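You operate a simulated robot arm through the tools that you are given. There is no shell and no other tool. Be economical: measure what you need, move in short steps, check, and stop when the job is done.

You are at the controls of a simulated robot arm. One attempt, no reset.

JOB
Put one of the gauge blocks from the top of the green bench on top of the black new wiper.
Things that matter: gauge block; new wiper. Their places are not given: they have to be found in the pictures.

It is judged by the outcome, as a careful person would: the job done as asked, and still so three seconds after it is handed in. It fails if anything else is knocked over, pushed out of place, dropped, spilled or broken.

ROBOT AND FRAMES
A 7-joint arm with a two-finger parallel gripper, fixed in place. Base frame: the origin is at the foot of the arm, x ahead of it, y to its left, z up. Readings come in mm, degrees, newtons and seconds.
With the tool pointing down near the work surface it reaches from about 220 to 580 mm from the base axis. Its first joint turns from -66.0 to 66.0 degrees. Payload 2.5 kg.
The tool frame sits at the grasp point between the pads (the TCP): z along the fingers, y along the line on which they close. The tips reach 23 mm beyond it. The gripper opens to 94 mm. The fingers are 38 mm wide and 10 mm thick; the gripper's body (54 by 96 mm) begins 39 mm behind the TCP.
Orientation is told as [roll, pitch, yaw] about the base's x, y, z axes, in that order, counted from this pose: with the fingers straight down and closing along the base's y, the tool's x points along the base's -x, its y along +y and its z along -z.

CONTROLS
- The arm moves only by the tool play_rows. Its argument "steps" is a list of rows, each an object of numbers (a shift or turn left out is 0, a gripper value left out holds the last): "x", "y", "z": the shift along the tool's x, y, z in mm; "twist": the turn about the tool's z in degrees. In form: [{"x": .., "y": .., "z": .., "twist": ..}, ...]. A call has 1 to 8 rows; each row shifts and turns the commanded pose from where the row before left it, along the tool's axes as they then stand. "jaw" is the gripper command, from -1 (fully open) to 1 (shut), values between in proportion, set as the call begins (left out, the last holds). Rows are played at 5 a second. More than 50 mm and 8.6 degrees between two rows, or a gripper value outside its range, and nothing of the call is played. Where a pose cannot be reached the arm comes as near as it can. A force on the tool above 40 N (or 10 N above the force at the start of the call, whichever is more), or a blocked arm, ends the call early, and 0.2 s more pass. Each finger travels about 108 mm/s and halts on what it meets, pressing with about 25 N; the grip force reading is that of the motor and also rises with nothing between the fingers. The clock runs only during rows and for 0.2 s after the last one: add rows that do not move to give the fingers time. The reply holds the time, the measured pose of the TCP, the force on the tool along the base axes, the opening and the grip force, in the units named above and with some noise, and new pictures: "pictures" is both (left out), scene, wrist or none.
- Cameras (640 x 400 px; columns grow to the right, rows downward): "scene" is fixed at [98, -403.8, 528.8]; the picture's right is [0.95, -0.33, 0.00], its down [-0.23, -0.67, -0.71] and it looks along [0.23, 0.67, -0.71] (base axes); focal length 322 px, centre (320, 200). "wrist" rides on the gripper at [-39, 0, -44] in the tool frame; the picture's right is [0.00, -1.00, 0.00], its down [0.97, 0.00, -0.24] and it looks along [0.24, 0.00, 0.97] (tool axes); focal length 218 px, centre (320, 200).
- measure_at(camera, pixels): for up to 12 pixels [column, row] of the newest picture of that camera ("zoom" is the newest enlarged one), the place [x, y, z] in the base frame of the surface seen there, good to about 2 mm. No time passes.
- inspect(camera, box): a new picture of the part [left, top, right, bottom] of that camera's present view, enlarged. No time passes.
- close_job(): hands the job in; it is judged then, once.

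Keep the steps short. Do not move on a guess: measure, check each grasp and each placing, and mend mistakes. In all there are 60 turns and 120 pictures (those below and enlarged ones count). Leave the gripper open and the arm clear of the work at the hand-in unless told otherwise, and finish with a single line.

The tools are called after "Call:" by a JSON object that holds its "fn" and its "kwargs". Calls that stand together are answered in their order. play_rows: Moves the arm, as the interface text tells. Its arguments: {"type":"object","properties":{"steps":{"type":"array"},"jaw":{"type":"number"},"pictures":{"type":"string","enum":["both","scene","wrist","none"]}},"required":["steps"]} The other tools are called the same way: measure_at (camera, pixels) gives the place of the surface under pixels of a picture; inspect (camera, box) takes an enlarged picture of a part of a camera's view; close_job () hands the job in.

At the start:

```text
time_s: 0.0
tool_pos: [437.4, 2.3, 248.0]
tool_rot: [0.0, 0.0, 0.0]
contact_force: [-0.7, 0.7, -0.1]
width: 94.0
finger_force: 0.0
```

scene: 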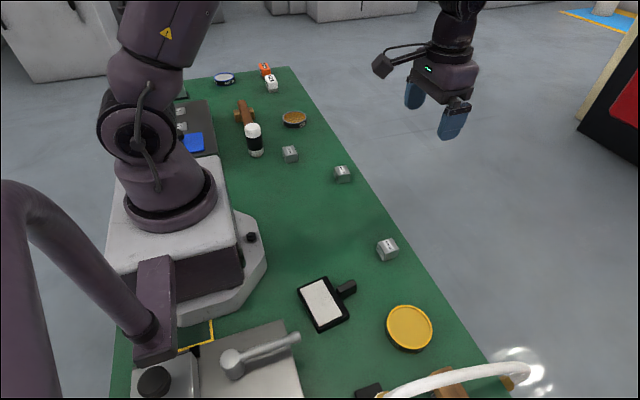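
wrist: 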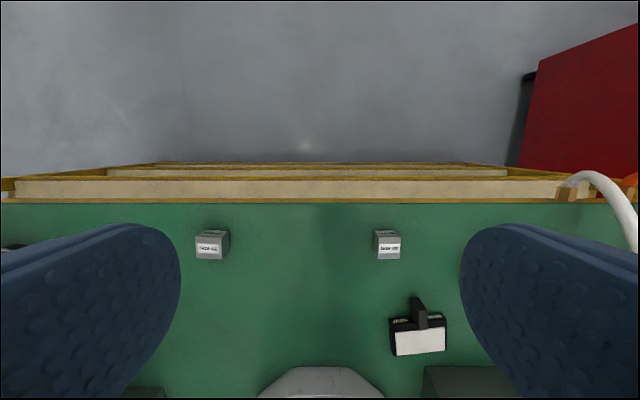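

I see grey cubes at scene (290,153), (343,173) and (387,248), and a black tool with a white pad at (325,303). I'll enlarge both areas to identify them.

Call:
{"fn": "inspect", "kwargs": {"camera": "scene", "box": [270, 220, 450, 360]}}

Call:
{"fn": "inspect", "kwargs": {"camera": "wrist", "box": [360, 220, 470, 370]}}

Call:
{"fn": "inspect", "kwargs": {"camera": "scene", "box": [170, 50, 370, 200]}}

Call:
{"fn": "measure_at", "kwargs": {"camera": "scene", "pixels": [[387, 243], [343, 168], [290, 150], [320, 303], [310, 292], [333, 315], [346, 288], [420, 260], [325, 279], [300, 290], [349, 318], [318, 331]]}}

```text
2.86 times, centred on (360, 290) of scene
```

zoom: 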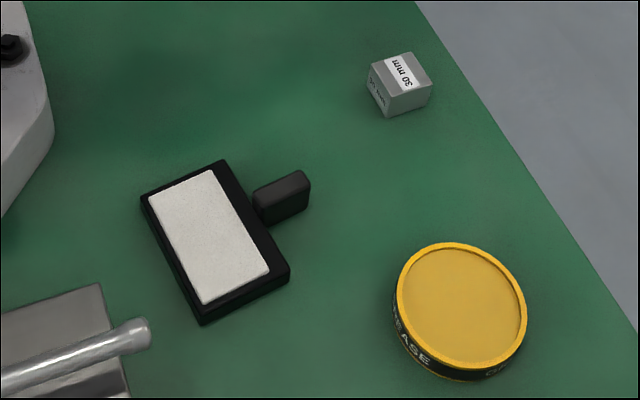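

```text
2.67 times, centred on (415, 295) of wrist
```

zoom: 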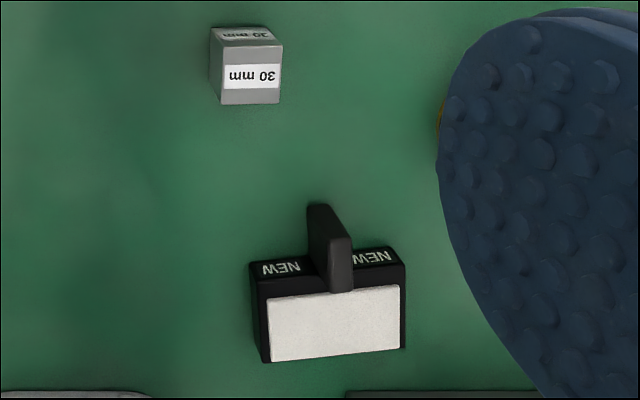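

```text
2.67 times, centred on (270, 125) of scene
```

zoom: 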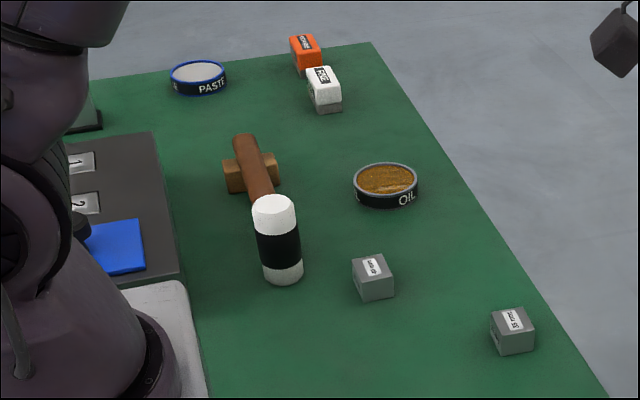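

```text
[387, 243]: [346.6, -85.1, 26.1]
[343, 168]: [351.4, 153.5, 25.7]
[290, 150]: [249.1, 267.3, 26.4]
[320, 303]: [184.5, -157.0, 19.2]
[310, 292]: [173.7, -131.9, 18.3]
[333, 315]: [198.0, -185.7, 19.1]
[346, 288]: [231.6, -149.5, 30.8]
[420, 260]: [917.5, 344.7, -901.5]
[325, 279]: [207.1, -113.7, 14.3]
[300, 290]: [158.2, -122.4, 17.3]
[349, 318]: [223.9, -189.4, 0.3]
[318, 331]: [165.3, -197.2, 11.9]
```

The black tool marked NEW is the new wiper, and the nearest cube is the one at scene (387,248). Next I'll measure both more finely from an enlarged view.

Call:
{"fn": "inspect", "kwargs": {"camera": "scene", "box": [360, 225, 420, 270]}}

```text
8.89 times, centred on (390, 248) of scene
```

zoom: 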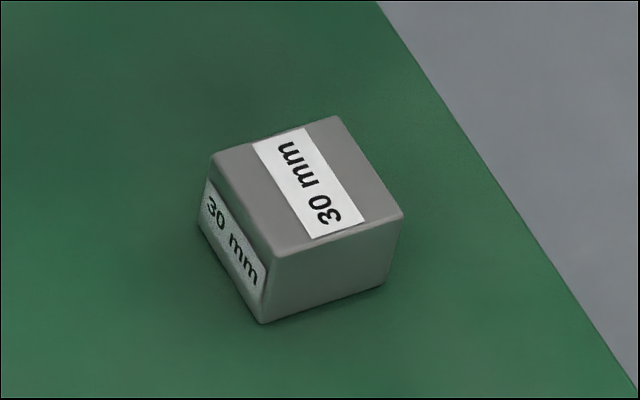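

Call:
{"fn": "measure_at", "kwargs": {"camera": "zoom", "pixels": [[308, 185], [216, 160], [338, 122], [396, 214], [272, 248], [266, 312], [382, 280], [202, 225]]}}

Call:
{"fn": "inspect", "kwargs": {"camera": "scene", "box": [290, 260, 370, 340]}}

```text
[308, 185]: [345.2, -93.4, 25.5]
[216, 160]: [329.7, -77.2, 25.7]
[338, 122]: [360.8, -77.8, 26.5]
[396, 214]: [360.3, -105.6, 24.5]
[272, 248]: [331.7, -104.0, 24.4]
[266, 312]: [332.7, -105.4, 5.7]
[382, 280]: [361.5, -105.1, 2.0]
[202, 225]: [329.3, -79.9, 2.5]
```

```text
5.00 times, centred on (330, 300) of scene
```

zoom: 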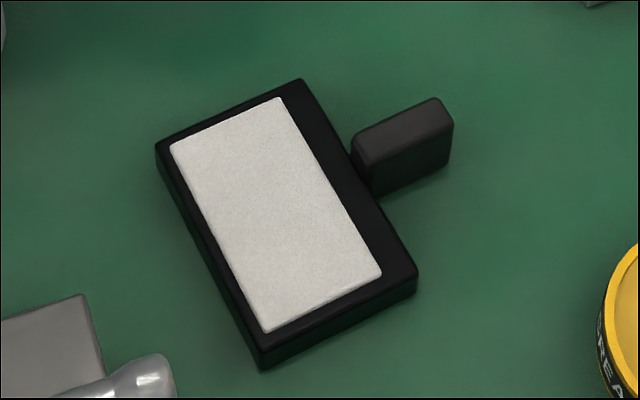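

Call:
{"fn": "measure_at", "kwargs": {"camera": "zoom", "pixels": [[277, 215], [180, 150], [278, 102], [375, 270], [268, 325], [165, 145], [300, 85], [412, 272], [262, 355], [345, 170], [370, 150], [440, 110]]}}

```text
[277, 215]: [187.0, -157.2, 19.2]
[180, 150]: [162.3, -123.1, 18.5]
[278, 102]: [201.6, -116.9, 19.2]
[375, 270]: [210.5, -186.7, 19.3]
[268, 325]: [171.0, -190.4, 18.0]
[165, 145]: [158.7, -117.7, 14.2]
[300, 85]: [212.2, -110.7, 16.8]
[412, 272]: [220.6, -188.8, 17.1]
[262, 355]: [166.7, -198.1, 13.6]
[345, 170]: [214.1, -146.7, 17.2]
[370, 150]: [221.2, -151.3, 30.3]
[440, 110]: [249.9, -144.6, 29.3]
```

The cube is axis-aligned, about 30 mm, with its centre near (345.5, -91). The wiper's pad is flat at z≈19, with its centre near (187, -155). I'll move above the cube with the gripper open.

Call:
{"fn": "play_rows", "kwargs": {"steps": [{"x": 31, "y": -31}, {"x": 31, "y": -31}, {"x": 30, "y": -31}, {"z": 40}, {"z": 40}, {"z": 40}, {"z": 28}, {}], "jaw": -1}}

Call:
{"fn": "measure_at", "kwargs": {"camera": "scene", "pixels": [[290, 340], [260, 350], [230, 360], [260, 375], [408, 327], [393, 318], [155, 380]]}}

```text
time_s: 1.8
tool_pos: [346.8, -92.3, 99.1]
tool_rot: [-0.1, 0.1, 0.1]
contact_force: [0.1, 0.2, -0.4]
width: 94.0
finger_force: 0.1
```

scene: 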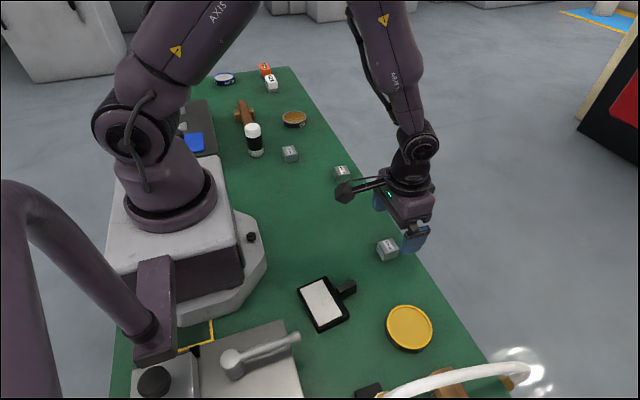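
wrist: 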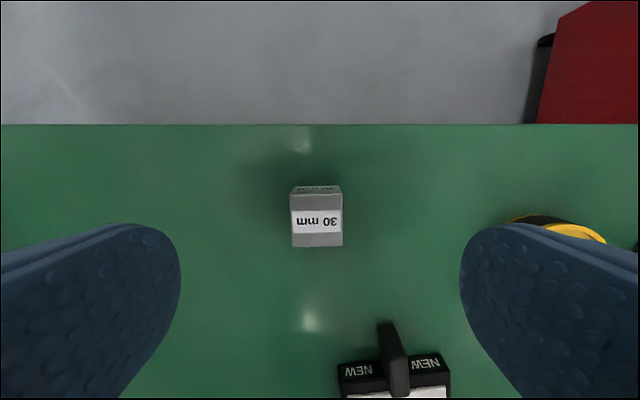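

```text
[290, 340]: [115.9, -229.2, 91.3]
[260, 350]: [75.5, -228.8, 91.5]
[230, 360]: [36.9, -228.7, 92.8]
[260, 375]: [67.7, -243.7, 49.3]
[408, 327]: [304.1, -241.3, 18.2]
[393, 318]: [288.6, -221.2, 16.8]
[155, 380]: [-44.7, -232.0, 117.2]
```

The cube is centred between the fingers (column ~317). I'll confirm its place from the wrist picture.

Call:
{"fn": "measure_at", "kwargs": {"camera": "wrist", "pixels": [[293, 196], [340, 196], [316, 220], [293, 244], [341, 244], [220, 220], [420, 220]]}}

```text
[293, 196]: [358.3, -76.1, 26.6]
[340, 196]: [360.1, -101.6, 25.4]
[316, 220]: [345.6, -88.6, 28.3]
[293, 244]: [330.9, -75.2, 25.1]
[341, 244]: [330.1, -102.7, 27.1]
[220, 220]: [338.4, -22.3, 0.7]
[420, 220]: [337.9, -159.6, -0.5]
```

Cube centre is about (345.3, -89.5), top z≈27. I'll correct by 2 mm and descend to z≈28.

Call:
{"fn": "play_rows", "kwargs": {"steps": [{"x": 1.5, "y": 2.2, "z": 20}, {"z": 20}, {"z": 16}, {"z": 15}, {}]}}

```text
time_s: 3.0
tool_pos: [346.7, -87.5, 28.4]
tool_rot: [-0.1, -0.1, -0.1]
contact_force: [0.6, 0.7, -0.5]
width: 93.8
finger_force: 0.1
```

scene: 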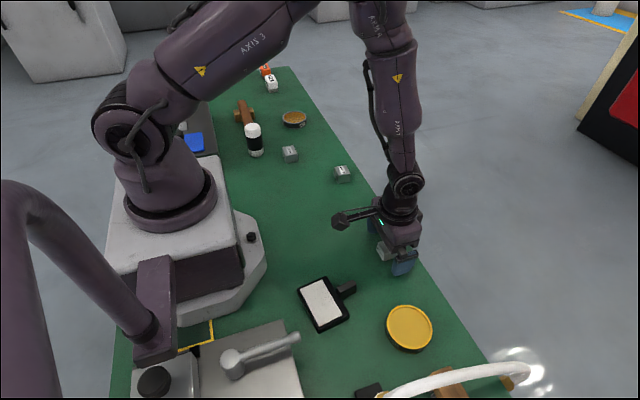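
wrist: 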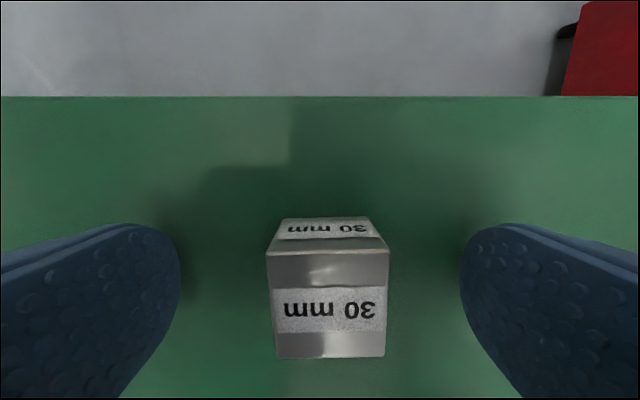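

The cube sits slightly right (column ~328). I'll nudge 2 mm and close, with still rows so the fingers have time.

Call:
{"fn": "play_rows", "kwargs": {"steps": [{"y": -2}, {}, {}, {}, {}], "jaw": 1, "pictures": "wrist"}}

```text
time_s: 4.2
tool_pos: [346.3, -89.8, 27.7]
tool_rot: [0.0, 0.1, 0.0]
contact_force: [-0.6, -0.6, 0.5]
width: 29.5
finger_force: 24.8
```

wrist: 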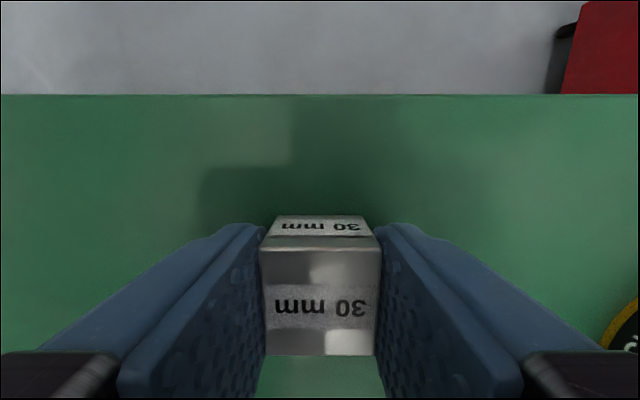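

The opening reads 29.5 mm, so the cube is held. I'll lift about 80 mm and travel halfway towards the wiper.

Call:
{"fn": "play_rows", "kwargs": {"steps": [{"z": -30}, {"z": -30}, {"z": -25}, {"x": 40, "y": -16}, {"x": 40, "y": -16}, {}]}}

```text
time_s: 5.6
tool_pos: [261.4, -123.2, 114.5]
tool_rot: [0.0, 0.1, 0.0]
contact_force: [0.2, -0.1, 0.2]
width: 0.3
finger_force: 24.9
```

scene: 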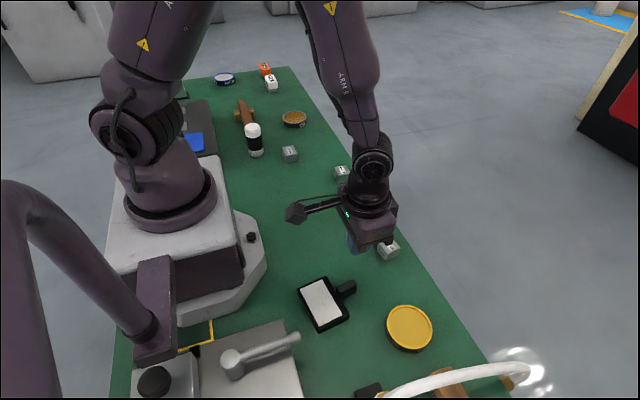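
wrist: 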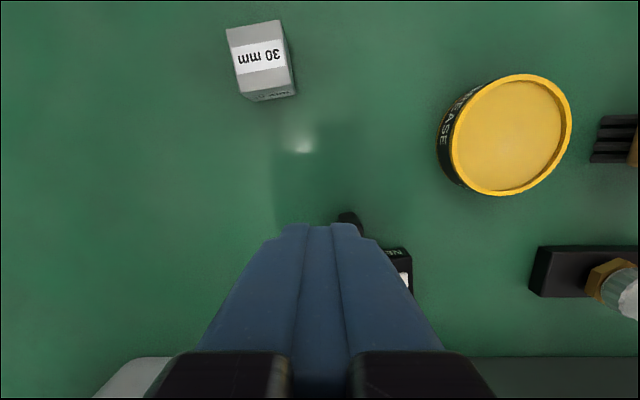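

The cube slipped out during the lift: the width reads 0.3, and the cube is back on the bench, slightly turned, at wrist (262,60). I'll measure it again, then grip lower and lift more slowly.

Call:
{"fn": "inspect", "kwargs": {"camera": "wrist", "box": [210, 10, 310, 110]}}

Call:
{"fn": "measure_at", "kwargs": {"camera": "wrist", "pixels": [[229, 31], [277, 23], [286, 80], [240, 90], [258, 56], [292, 90], [247, 100]]}}

```text
4.00 times, centred on (260, 60) of wrist
```

zoom: 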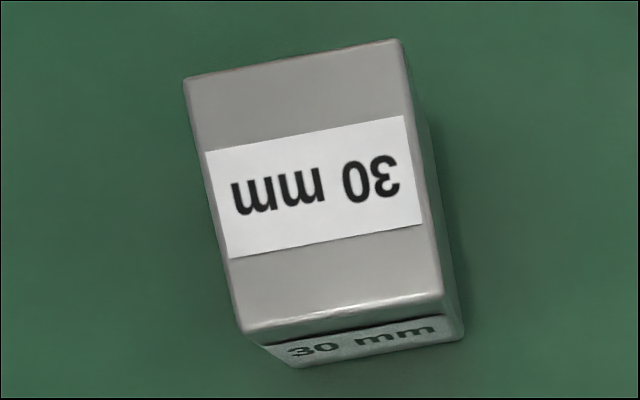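

```text
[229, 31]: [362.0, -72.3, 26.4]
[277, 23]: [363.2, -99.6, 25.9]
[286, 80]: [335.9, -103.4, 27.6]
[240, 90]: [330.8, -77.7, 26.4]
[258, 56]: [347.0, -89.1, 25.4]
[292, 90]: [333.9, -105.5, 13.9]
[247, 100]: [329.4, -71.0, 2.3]
```

The cube is now at about (348, -88.5) and turned by about +9.5°. I'll open, go back above it and turn the gripper to match.

Call:
{"fn": "play_rows", "kwargs": {"steps": [{"x": -29, "y": 11.5}, {"x": -29, "y": 11.5}, {"x": -28.5, "y": 11.7}, {"twist": -4.75}, {"twist": -4.75}, {"z": 15}, {}], "jaw": -1, "pictures": "wrist"}}

```text
time_s: 7.2
tool_pos: [350.9, -87.6, 99.6]
tool_rot: [0.1, 0.0, 9.6]
contact_force: [-0.1, 0.0, -0.3]
width: 93.9
finger_force: 0.1
```

wrist: 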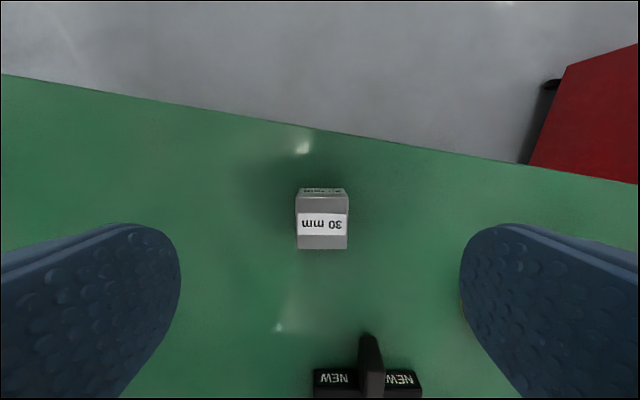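

The cube is square and centred (columns 296–348). I'll descend to z≈25, shifting 2.5 mm in tool x.

Call:
{"fn": "play_rows", "kwargs": {"steps": [{"x": 2.5, "z": 20}, {"z": 20}, {"z": 18}, {"z": 12}, {"z": 4}, {}], "pictures": "wrist"}}

```text
time_s: 8.6
tool_pos: [348.9, -88.4, 23.6]
tool_rot: [0.0, 0.0, 9.5]
contact_force: [0.9, -0.1, -1.0]
width: 94.1
finger_force: 0.0
```

wrist: 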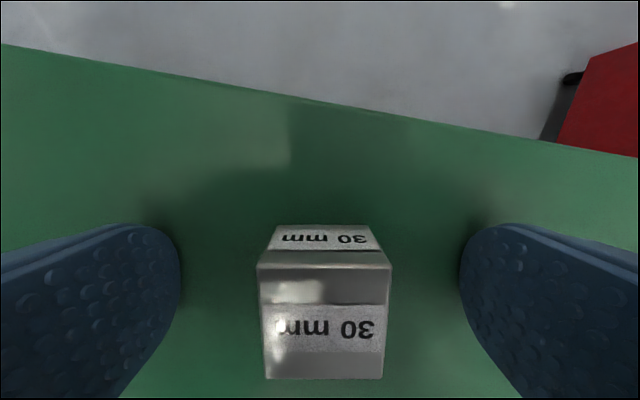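

Height is about 24 and the cube is centred. I'll close and then lift slowly by only a few mm to test the grip.

Call:
{"fn": "play_rows", "kwargs": {"steps": [{}, {}, {}, {}, {}, {}], "jaw": 1, "pictures": "none"}}

Call:
{"fn": "play_rows", "kwargs": {"steps": [{"z": -1}, {"z": -2}, {"z": -3}, {"z": -3}, {"z": -2}, {"z": -1}, {}]}}

```text
time_s: 10.0
tool_pos: [349.6, -89.6, 24.7]
tool_rot: [-0.1, 0.0, 9.4]
contact_force: [0.7, -0.6, 0.6]
width: 29.6
finger_force: 24.9
```

```text
time_s: 11.6
tool_pos: [348.9, -88.2, 35.8]
tool_rot: [0.1, 0.0, 9.5]
contact_force: [-0.1, -0.6, -1.4]
width: 29.7
finger_force: 25.4
```

scene: 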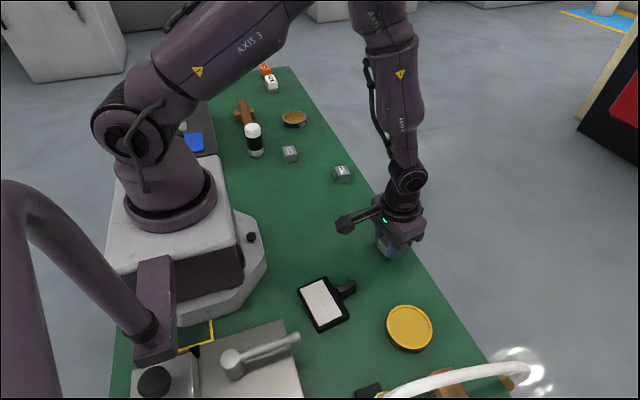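
wrist: 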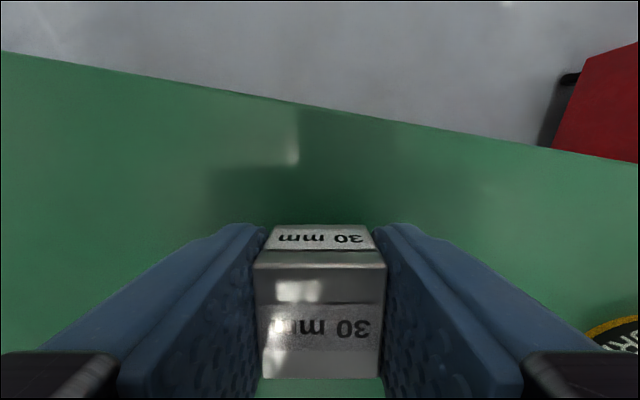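

It holds, and the cube has not shifted in the fingers (rows 265–378 as before). I'll continue the gentle lift to z≈75.

Call:
{"fn": "play_rows", "kwargs": {"steps": [{"z": -3}, {"z": -6}, {"z": -7}, {"z": -7}, {"z": -7}, {"z": -6}, {"z": -3}, {}], "pictures": "wrist"}}

```text
time_s: 13.4
tool_pos: [348.7, -88.8, 75.2]
tool_rot: [-0.1, 0.0, 9.5]
contact_force: [0.4, 0.8, -2.3]
width: 29.9
finger_force: 24.6
```

wrist: 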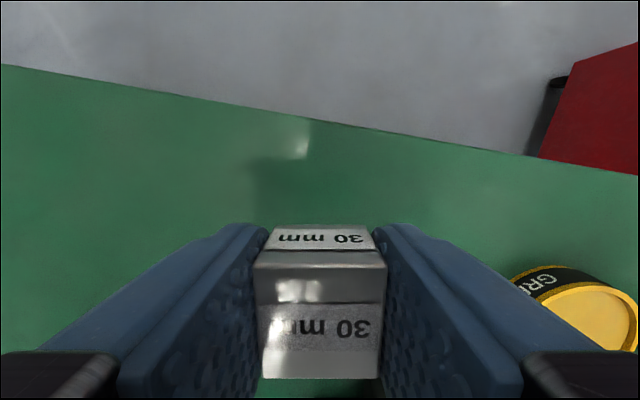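

The grip is steady. I'll move sideways towards the pad centre (187, -155) in two gentle calls.

Call:
{"fn": "play_rows", "kwargs": {"steps": [{"x": 4, "y": -0.9}, {"x": 9, "y": -2.1}, {"x": 14, "y": -3.2}, {"x": 16, "y": -3.7}, {"x": 16, "y": -3.7}, {"x": 14, "y": -3.2}, {"x": 9, "y": -2.0}, {"x": 4, "y": -0.9}], "pictures": "wrist"}}

```text
time_s: 15.2
tool_pos: [268.0, -122.7, 74.8]
tool_rot: [0.0, 0.0, 9.4]
contact_force: [-0.6, 0.3, -2.0]
width: 29.5
finger_force: 25.4
```

wrist: 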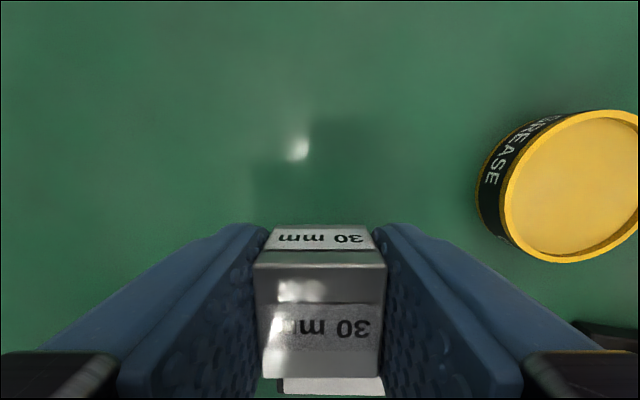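

The cube is still held. Now the second half.

Call:
{"fn": "play_rows", "kwargs": {"steps": [{"x": 4, "y": -0.9}, {"x": 9, "y": -2.1}, {"x": 14, "y": -3.1}, {"x": 15, "y": -3.4}, {"x": 15, "y": -3.4}, {"x": 14, "y": -3.0}, {"x": 9, "y": -2.0}, {"x": 4, "y": -0.8}]}}

```text
time_s: 17.0
tool_pos: [186.3, -153.2, 75.9]
tool_rot: [0.0, 0.0, 9.5]
contact_force: [0.0, 0.1, -2.2]
width: 29.8
finger_force: 25.2
```

scene: 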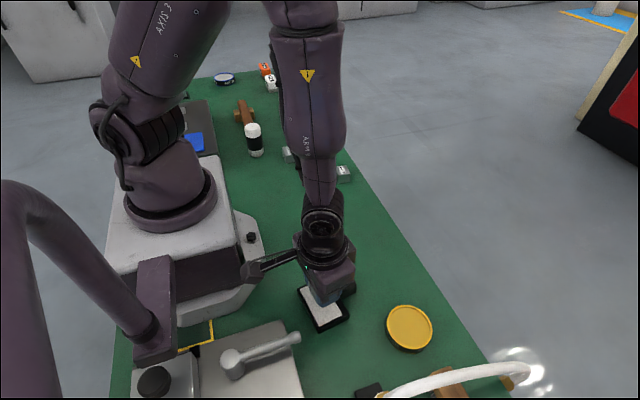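
wrist: 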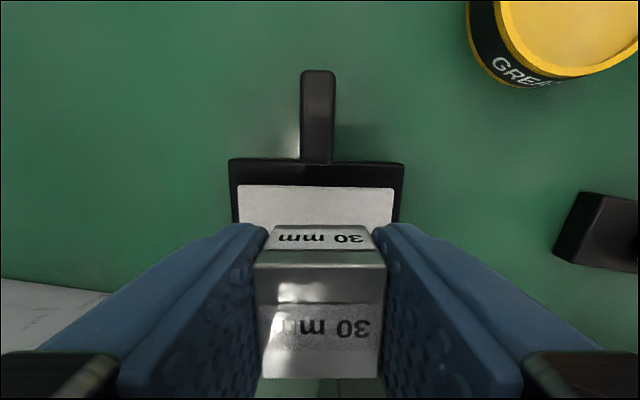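

Columns are well centred over the pad (pad 235–395, cube 255–385). I'll shift 2.5 mm towards the handle side and descend to about 3 mm above contact.

Call:
{"fn": "play_rows", "kwargs": {"steps": [{"x": -2.5, "z": 2}, {"z": 5}, {"z": 7}, {"z": 7}, {"z": 5}, {"z": 2.5}, {"z": 1}, {}]}}

```text
time_s: 18.8
tool_pos: [189.8, -154.4, 45.9]
tool_rot: [0.0, 0.0, 9.5]
contact_force: [-0.6, 0.5, -1.0]
width: 29.8
finger_force: 24.8
```

scene: 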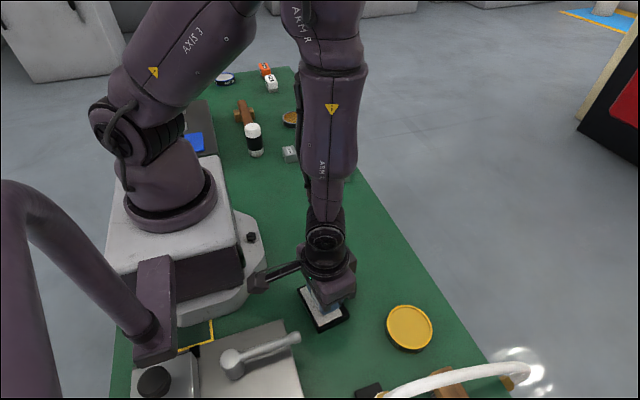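
wrist: 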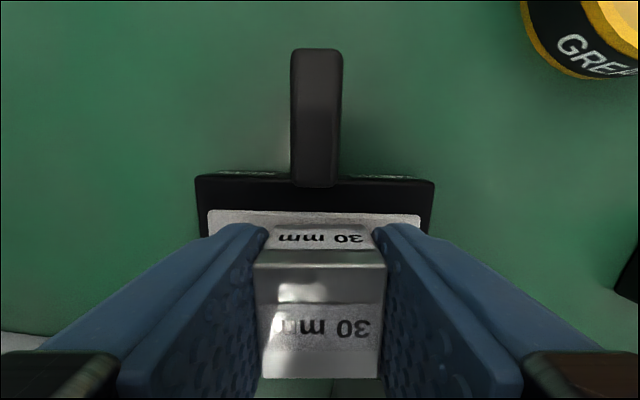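

All aligned. I'll lower in half-millimetre steps and watch the force.

Call:
{"fn": "play_rows", "kwargs": {"steps": [{"z": 0.5}, {"z": 0.5}, {"z": 0.5}, {"z": 0.5}, {}], "pictures": "none"}}

```text
time_s: 20.0
tool_pos: [189.0, -155.0, 43.4]
tool_rot: [0.0, 0.0, 9.5]
contact_force: [0.0, -0.4, -2.4]
width: 29.8
finger_force: 24.6
```

Call:
{"fn": "play_rows", "kwargs": {"steps": [{"z": 0.5}, {"z": 0.5}, {}], "pictures": "none"}}

```text
time_s: 20.8
tool_pos: [188.8, -152.8, 43.4]
tool_rot: [0.1, 0.0, 9.5]
contact_force: [-0.5, 0.8, -2.5]
width: 30.1
finger_force: 25.2
```

Still only the block's weight, so there's no contact yet. I'll keep going finely.

Call:
{"fn": "play_rows", "kwargs": {"steps": [{"z": 0.5}, {"z": 0.5}, {}], "pictures": "wrist"}}

Call:
{"fn": "inspect", "kwargs": {"camera": "scene", "box": [280, 260, 380, 340]}}

```text
time_s: 21.6
tool_pos: [190.1, -154.4, 41.0]
tool_rot: [0.0, -0.1, 9.5]
contact_force: [-0.2, 0.2, -2.1]
width: 29.8
finger_force: 24.4
```

wrist: 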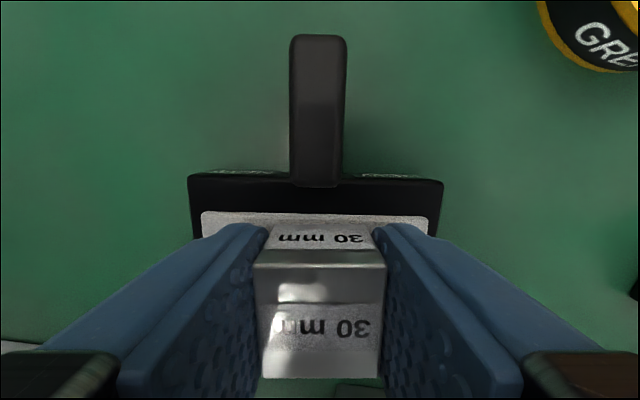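

```text
5.00 times, centred on (330, 300) of scene
```

zoom: 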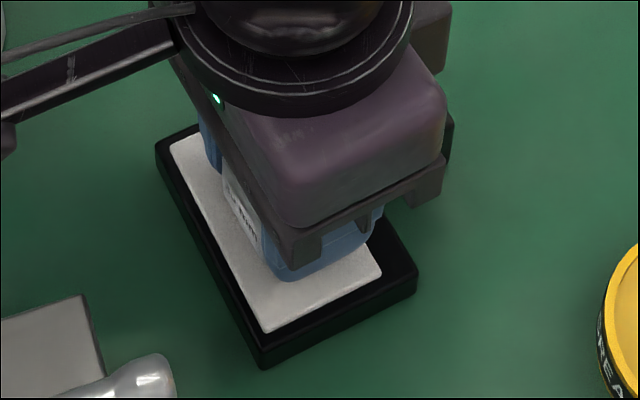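

The cube is clearly just above the pad but with no contact force yet. Another millimetre.

Call:
{"fn": "play_rows", "kwargs": {"steps": [{"z": 0.5}, {"z": 0.5}, {}], "pictures": "none"}}

```text
time_s: 22.4
tool_pos: [190.7, -153.5, 40.8]
tool_rot: [0.0, 0.0, 9.5]
contact_force: [0.5, 0.0, -1.2]
width: 29.8
finger_force: 25.5
```

Call:
{"fn": "play_rows", "kwargs": {"steps": [{"z": 0.4}, {"z": 0.4}, {}], "pictures": "none"}}

```text
time_s: 23.2
tool_pos: [189.8, -154.2, 40.2]
tool_rot: [0.0, 0.0, 9.6]
contact_force: [0.0, 0.2, -1.9]
width: 29.9
finger_force: 24.5
```

Readings still show only the weight. I'll continue in small steps.

Call:
{"fn": "play_rows", "kwargs": {"steps": [{"z": 0.4}, {"z": 0.4}, {}], "pictures": "none"}}

```text
time_s: 24.0
tool_pos: [189.8, -154.3, 40.3]
tool_rot: [-0.2, 0.0, 9.4]
contact_force: [-2.8, -2.2, 17.0]
width: 29.9
finger_force: 25.1
```

Contact: the force jumped to 17 N. I'll ease off 0.4 mm, then open the fingers to about 50 mm.

Call:
{"fn": "play_rows", "kwargs": {"steps": [{"z": -0.4}, {}], "pictures": "none"}}

Call:
{"fn": "play_rows", "kwargs": {"steps": [{}, {}, {}], "jaw": -0.06, "pictures": "wrist"}}

```text
time_s: 24.6
tool_pos: [189.8, -153.6, 41.0]
tool_rot: [0.0, 0.0, 9.5]
contact_force: [-0.9, -1.5, 5.5]
width: 29.9
finger_force: 25.3
```

```text
time_s: 25.4
tool_pos: [189.0, -153.3, 40.1]
tool_rot: [0.0, 0.1, 9.5]
contact_force: [-0.4, 0.1, 0.2]
width: 49.7
finger_force: 0.0
```

wrist: 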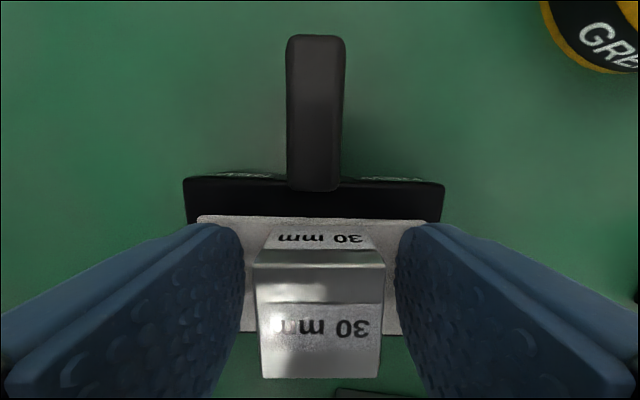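

The cube rests on the pad, free of the fingers. I'll rise straight up slowly, then faster.

Call:
{"fn": "play_rows", "kwargs": {"steps": [{"z": -3}, {"z": -8}, {"z": -15}, {"z": -25}, {"z": -30}, {"z": -30}, {}]}}

```text
time_s: 27.0
tool_pos: [190.1, -153.9, 152.7]
tool_rot: [0.1, 0.0, 9.5]
contact_force: [0.3, -0.2, 0.1]
width: 49.8
finger_force: 0.1
```

scene: 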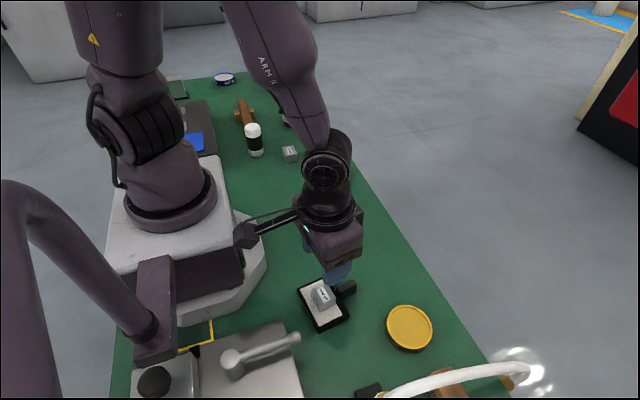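
wrist: 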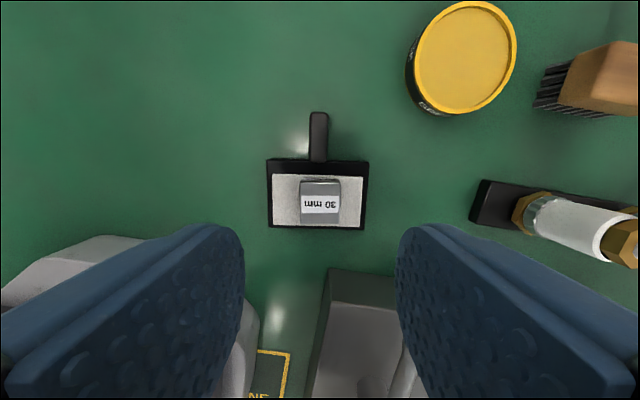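

The cube sits flat in the middle of the pad, and the wiper is still in place. I'll move the arm away and open the gripper fully.

Call:
{"fn": "play_rows", "kwargs": {"steps": [{"x": -20, "y": 10, "z": -20}, {"x": -35, "y": 25}, {"x": -35, "y": 25}, {"x": -35, "y": 25}, {"x": -30, "y": 20}, {}, {}], "jaw": -1, "pictures": "scene"}}

Call:
{"fn": "inspect", "kwargs": {"camera": "scene", "box": [270, 250, 390, 350]}}

```text
time_s: 28.6
tool_pos: [323.8, -24.0, 172.3]
tool_rot: [0.1, 0.0, 9.4]
contact_force: [1.0, -0.4, -0.2]
width: 93.8
finger_force: 0.1
```

scene: 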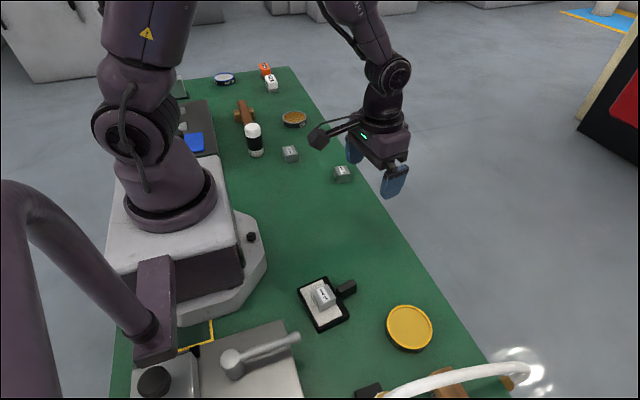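

```text
4.00 times, centred on (330, 300) of scene
```

zoom: 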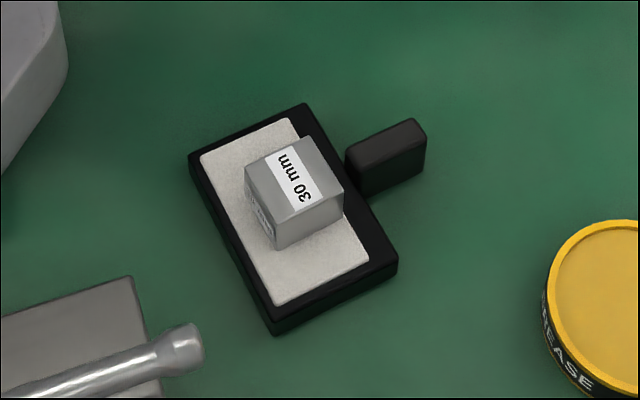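

The block stands flat on the wiper, everything else is where it was, the gripper is open and the arm is clear. Handing in.

Call:
{"fn": "close_job", "kwargs": {}}

```text
The job is handed in.
```

The 30 mm gauge block now sits flat on top of the black new wiper; it slipped from the gripper once on the first lift, landed back on the bench, and was picked up again and placed.
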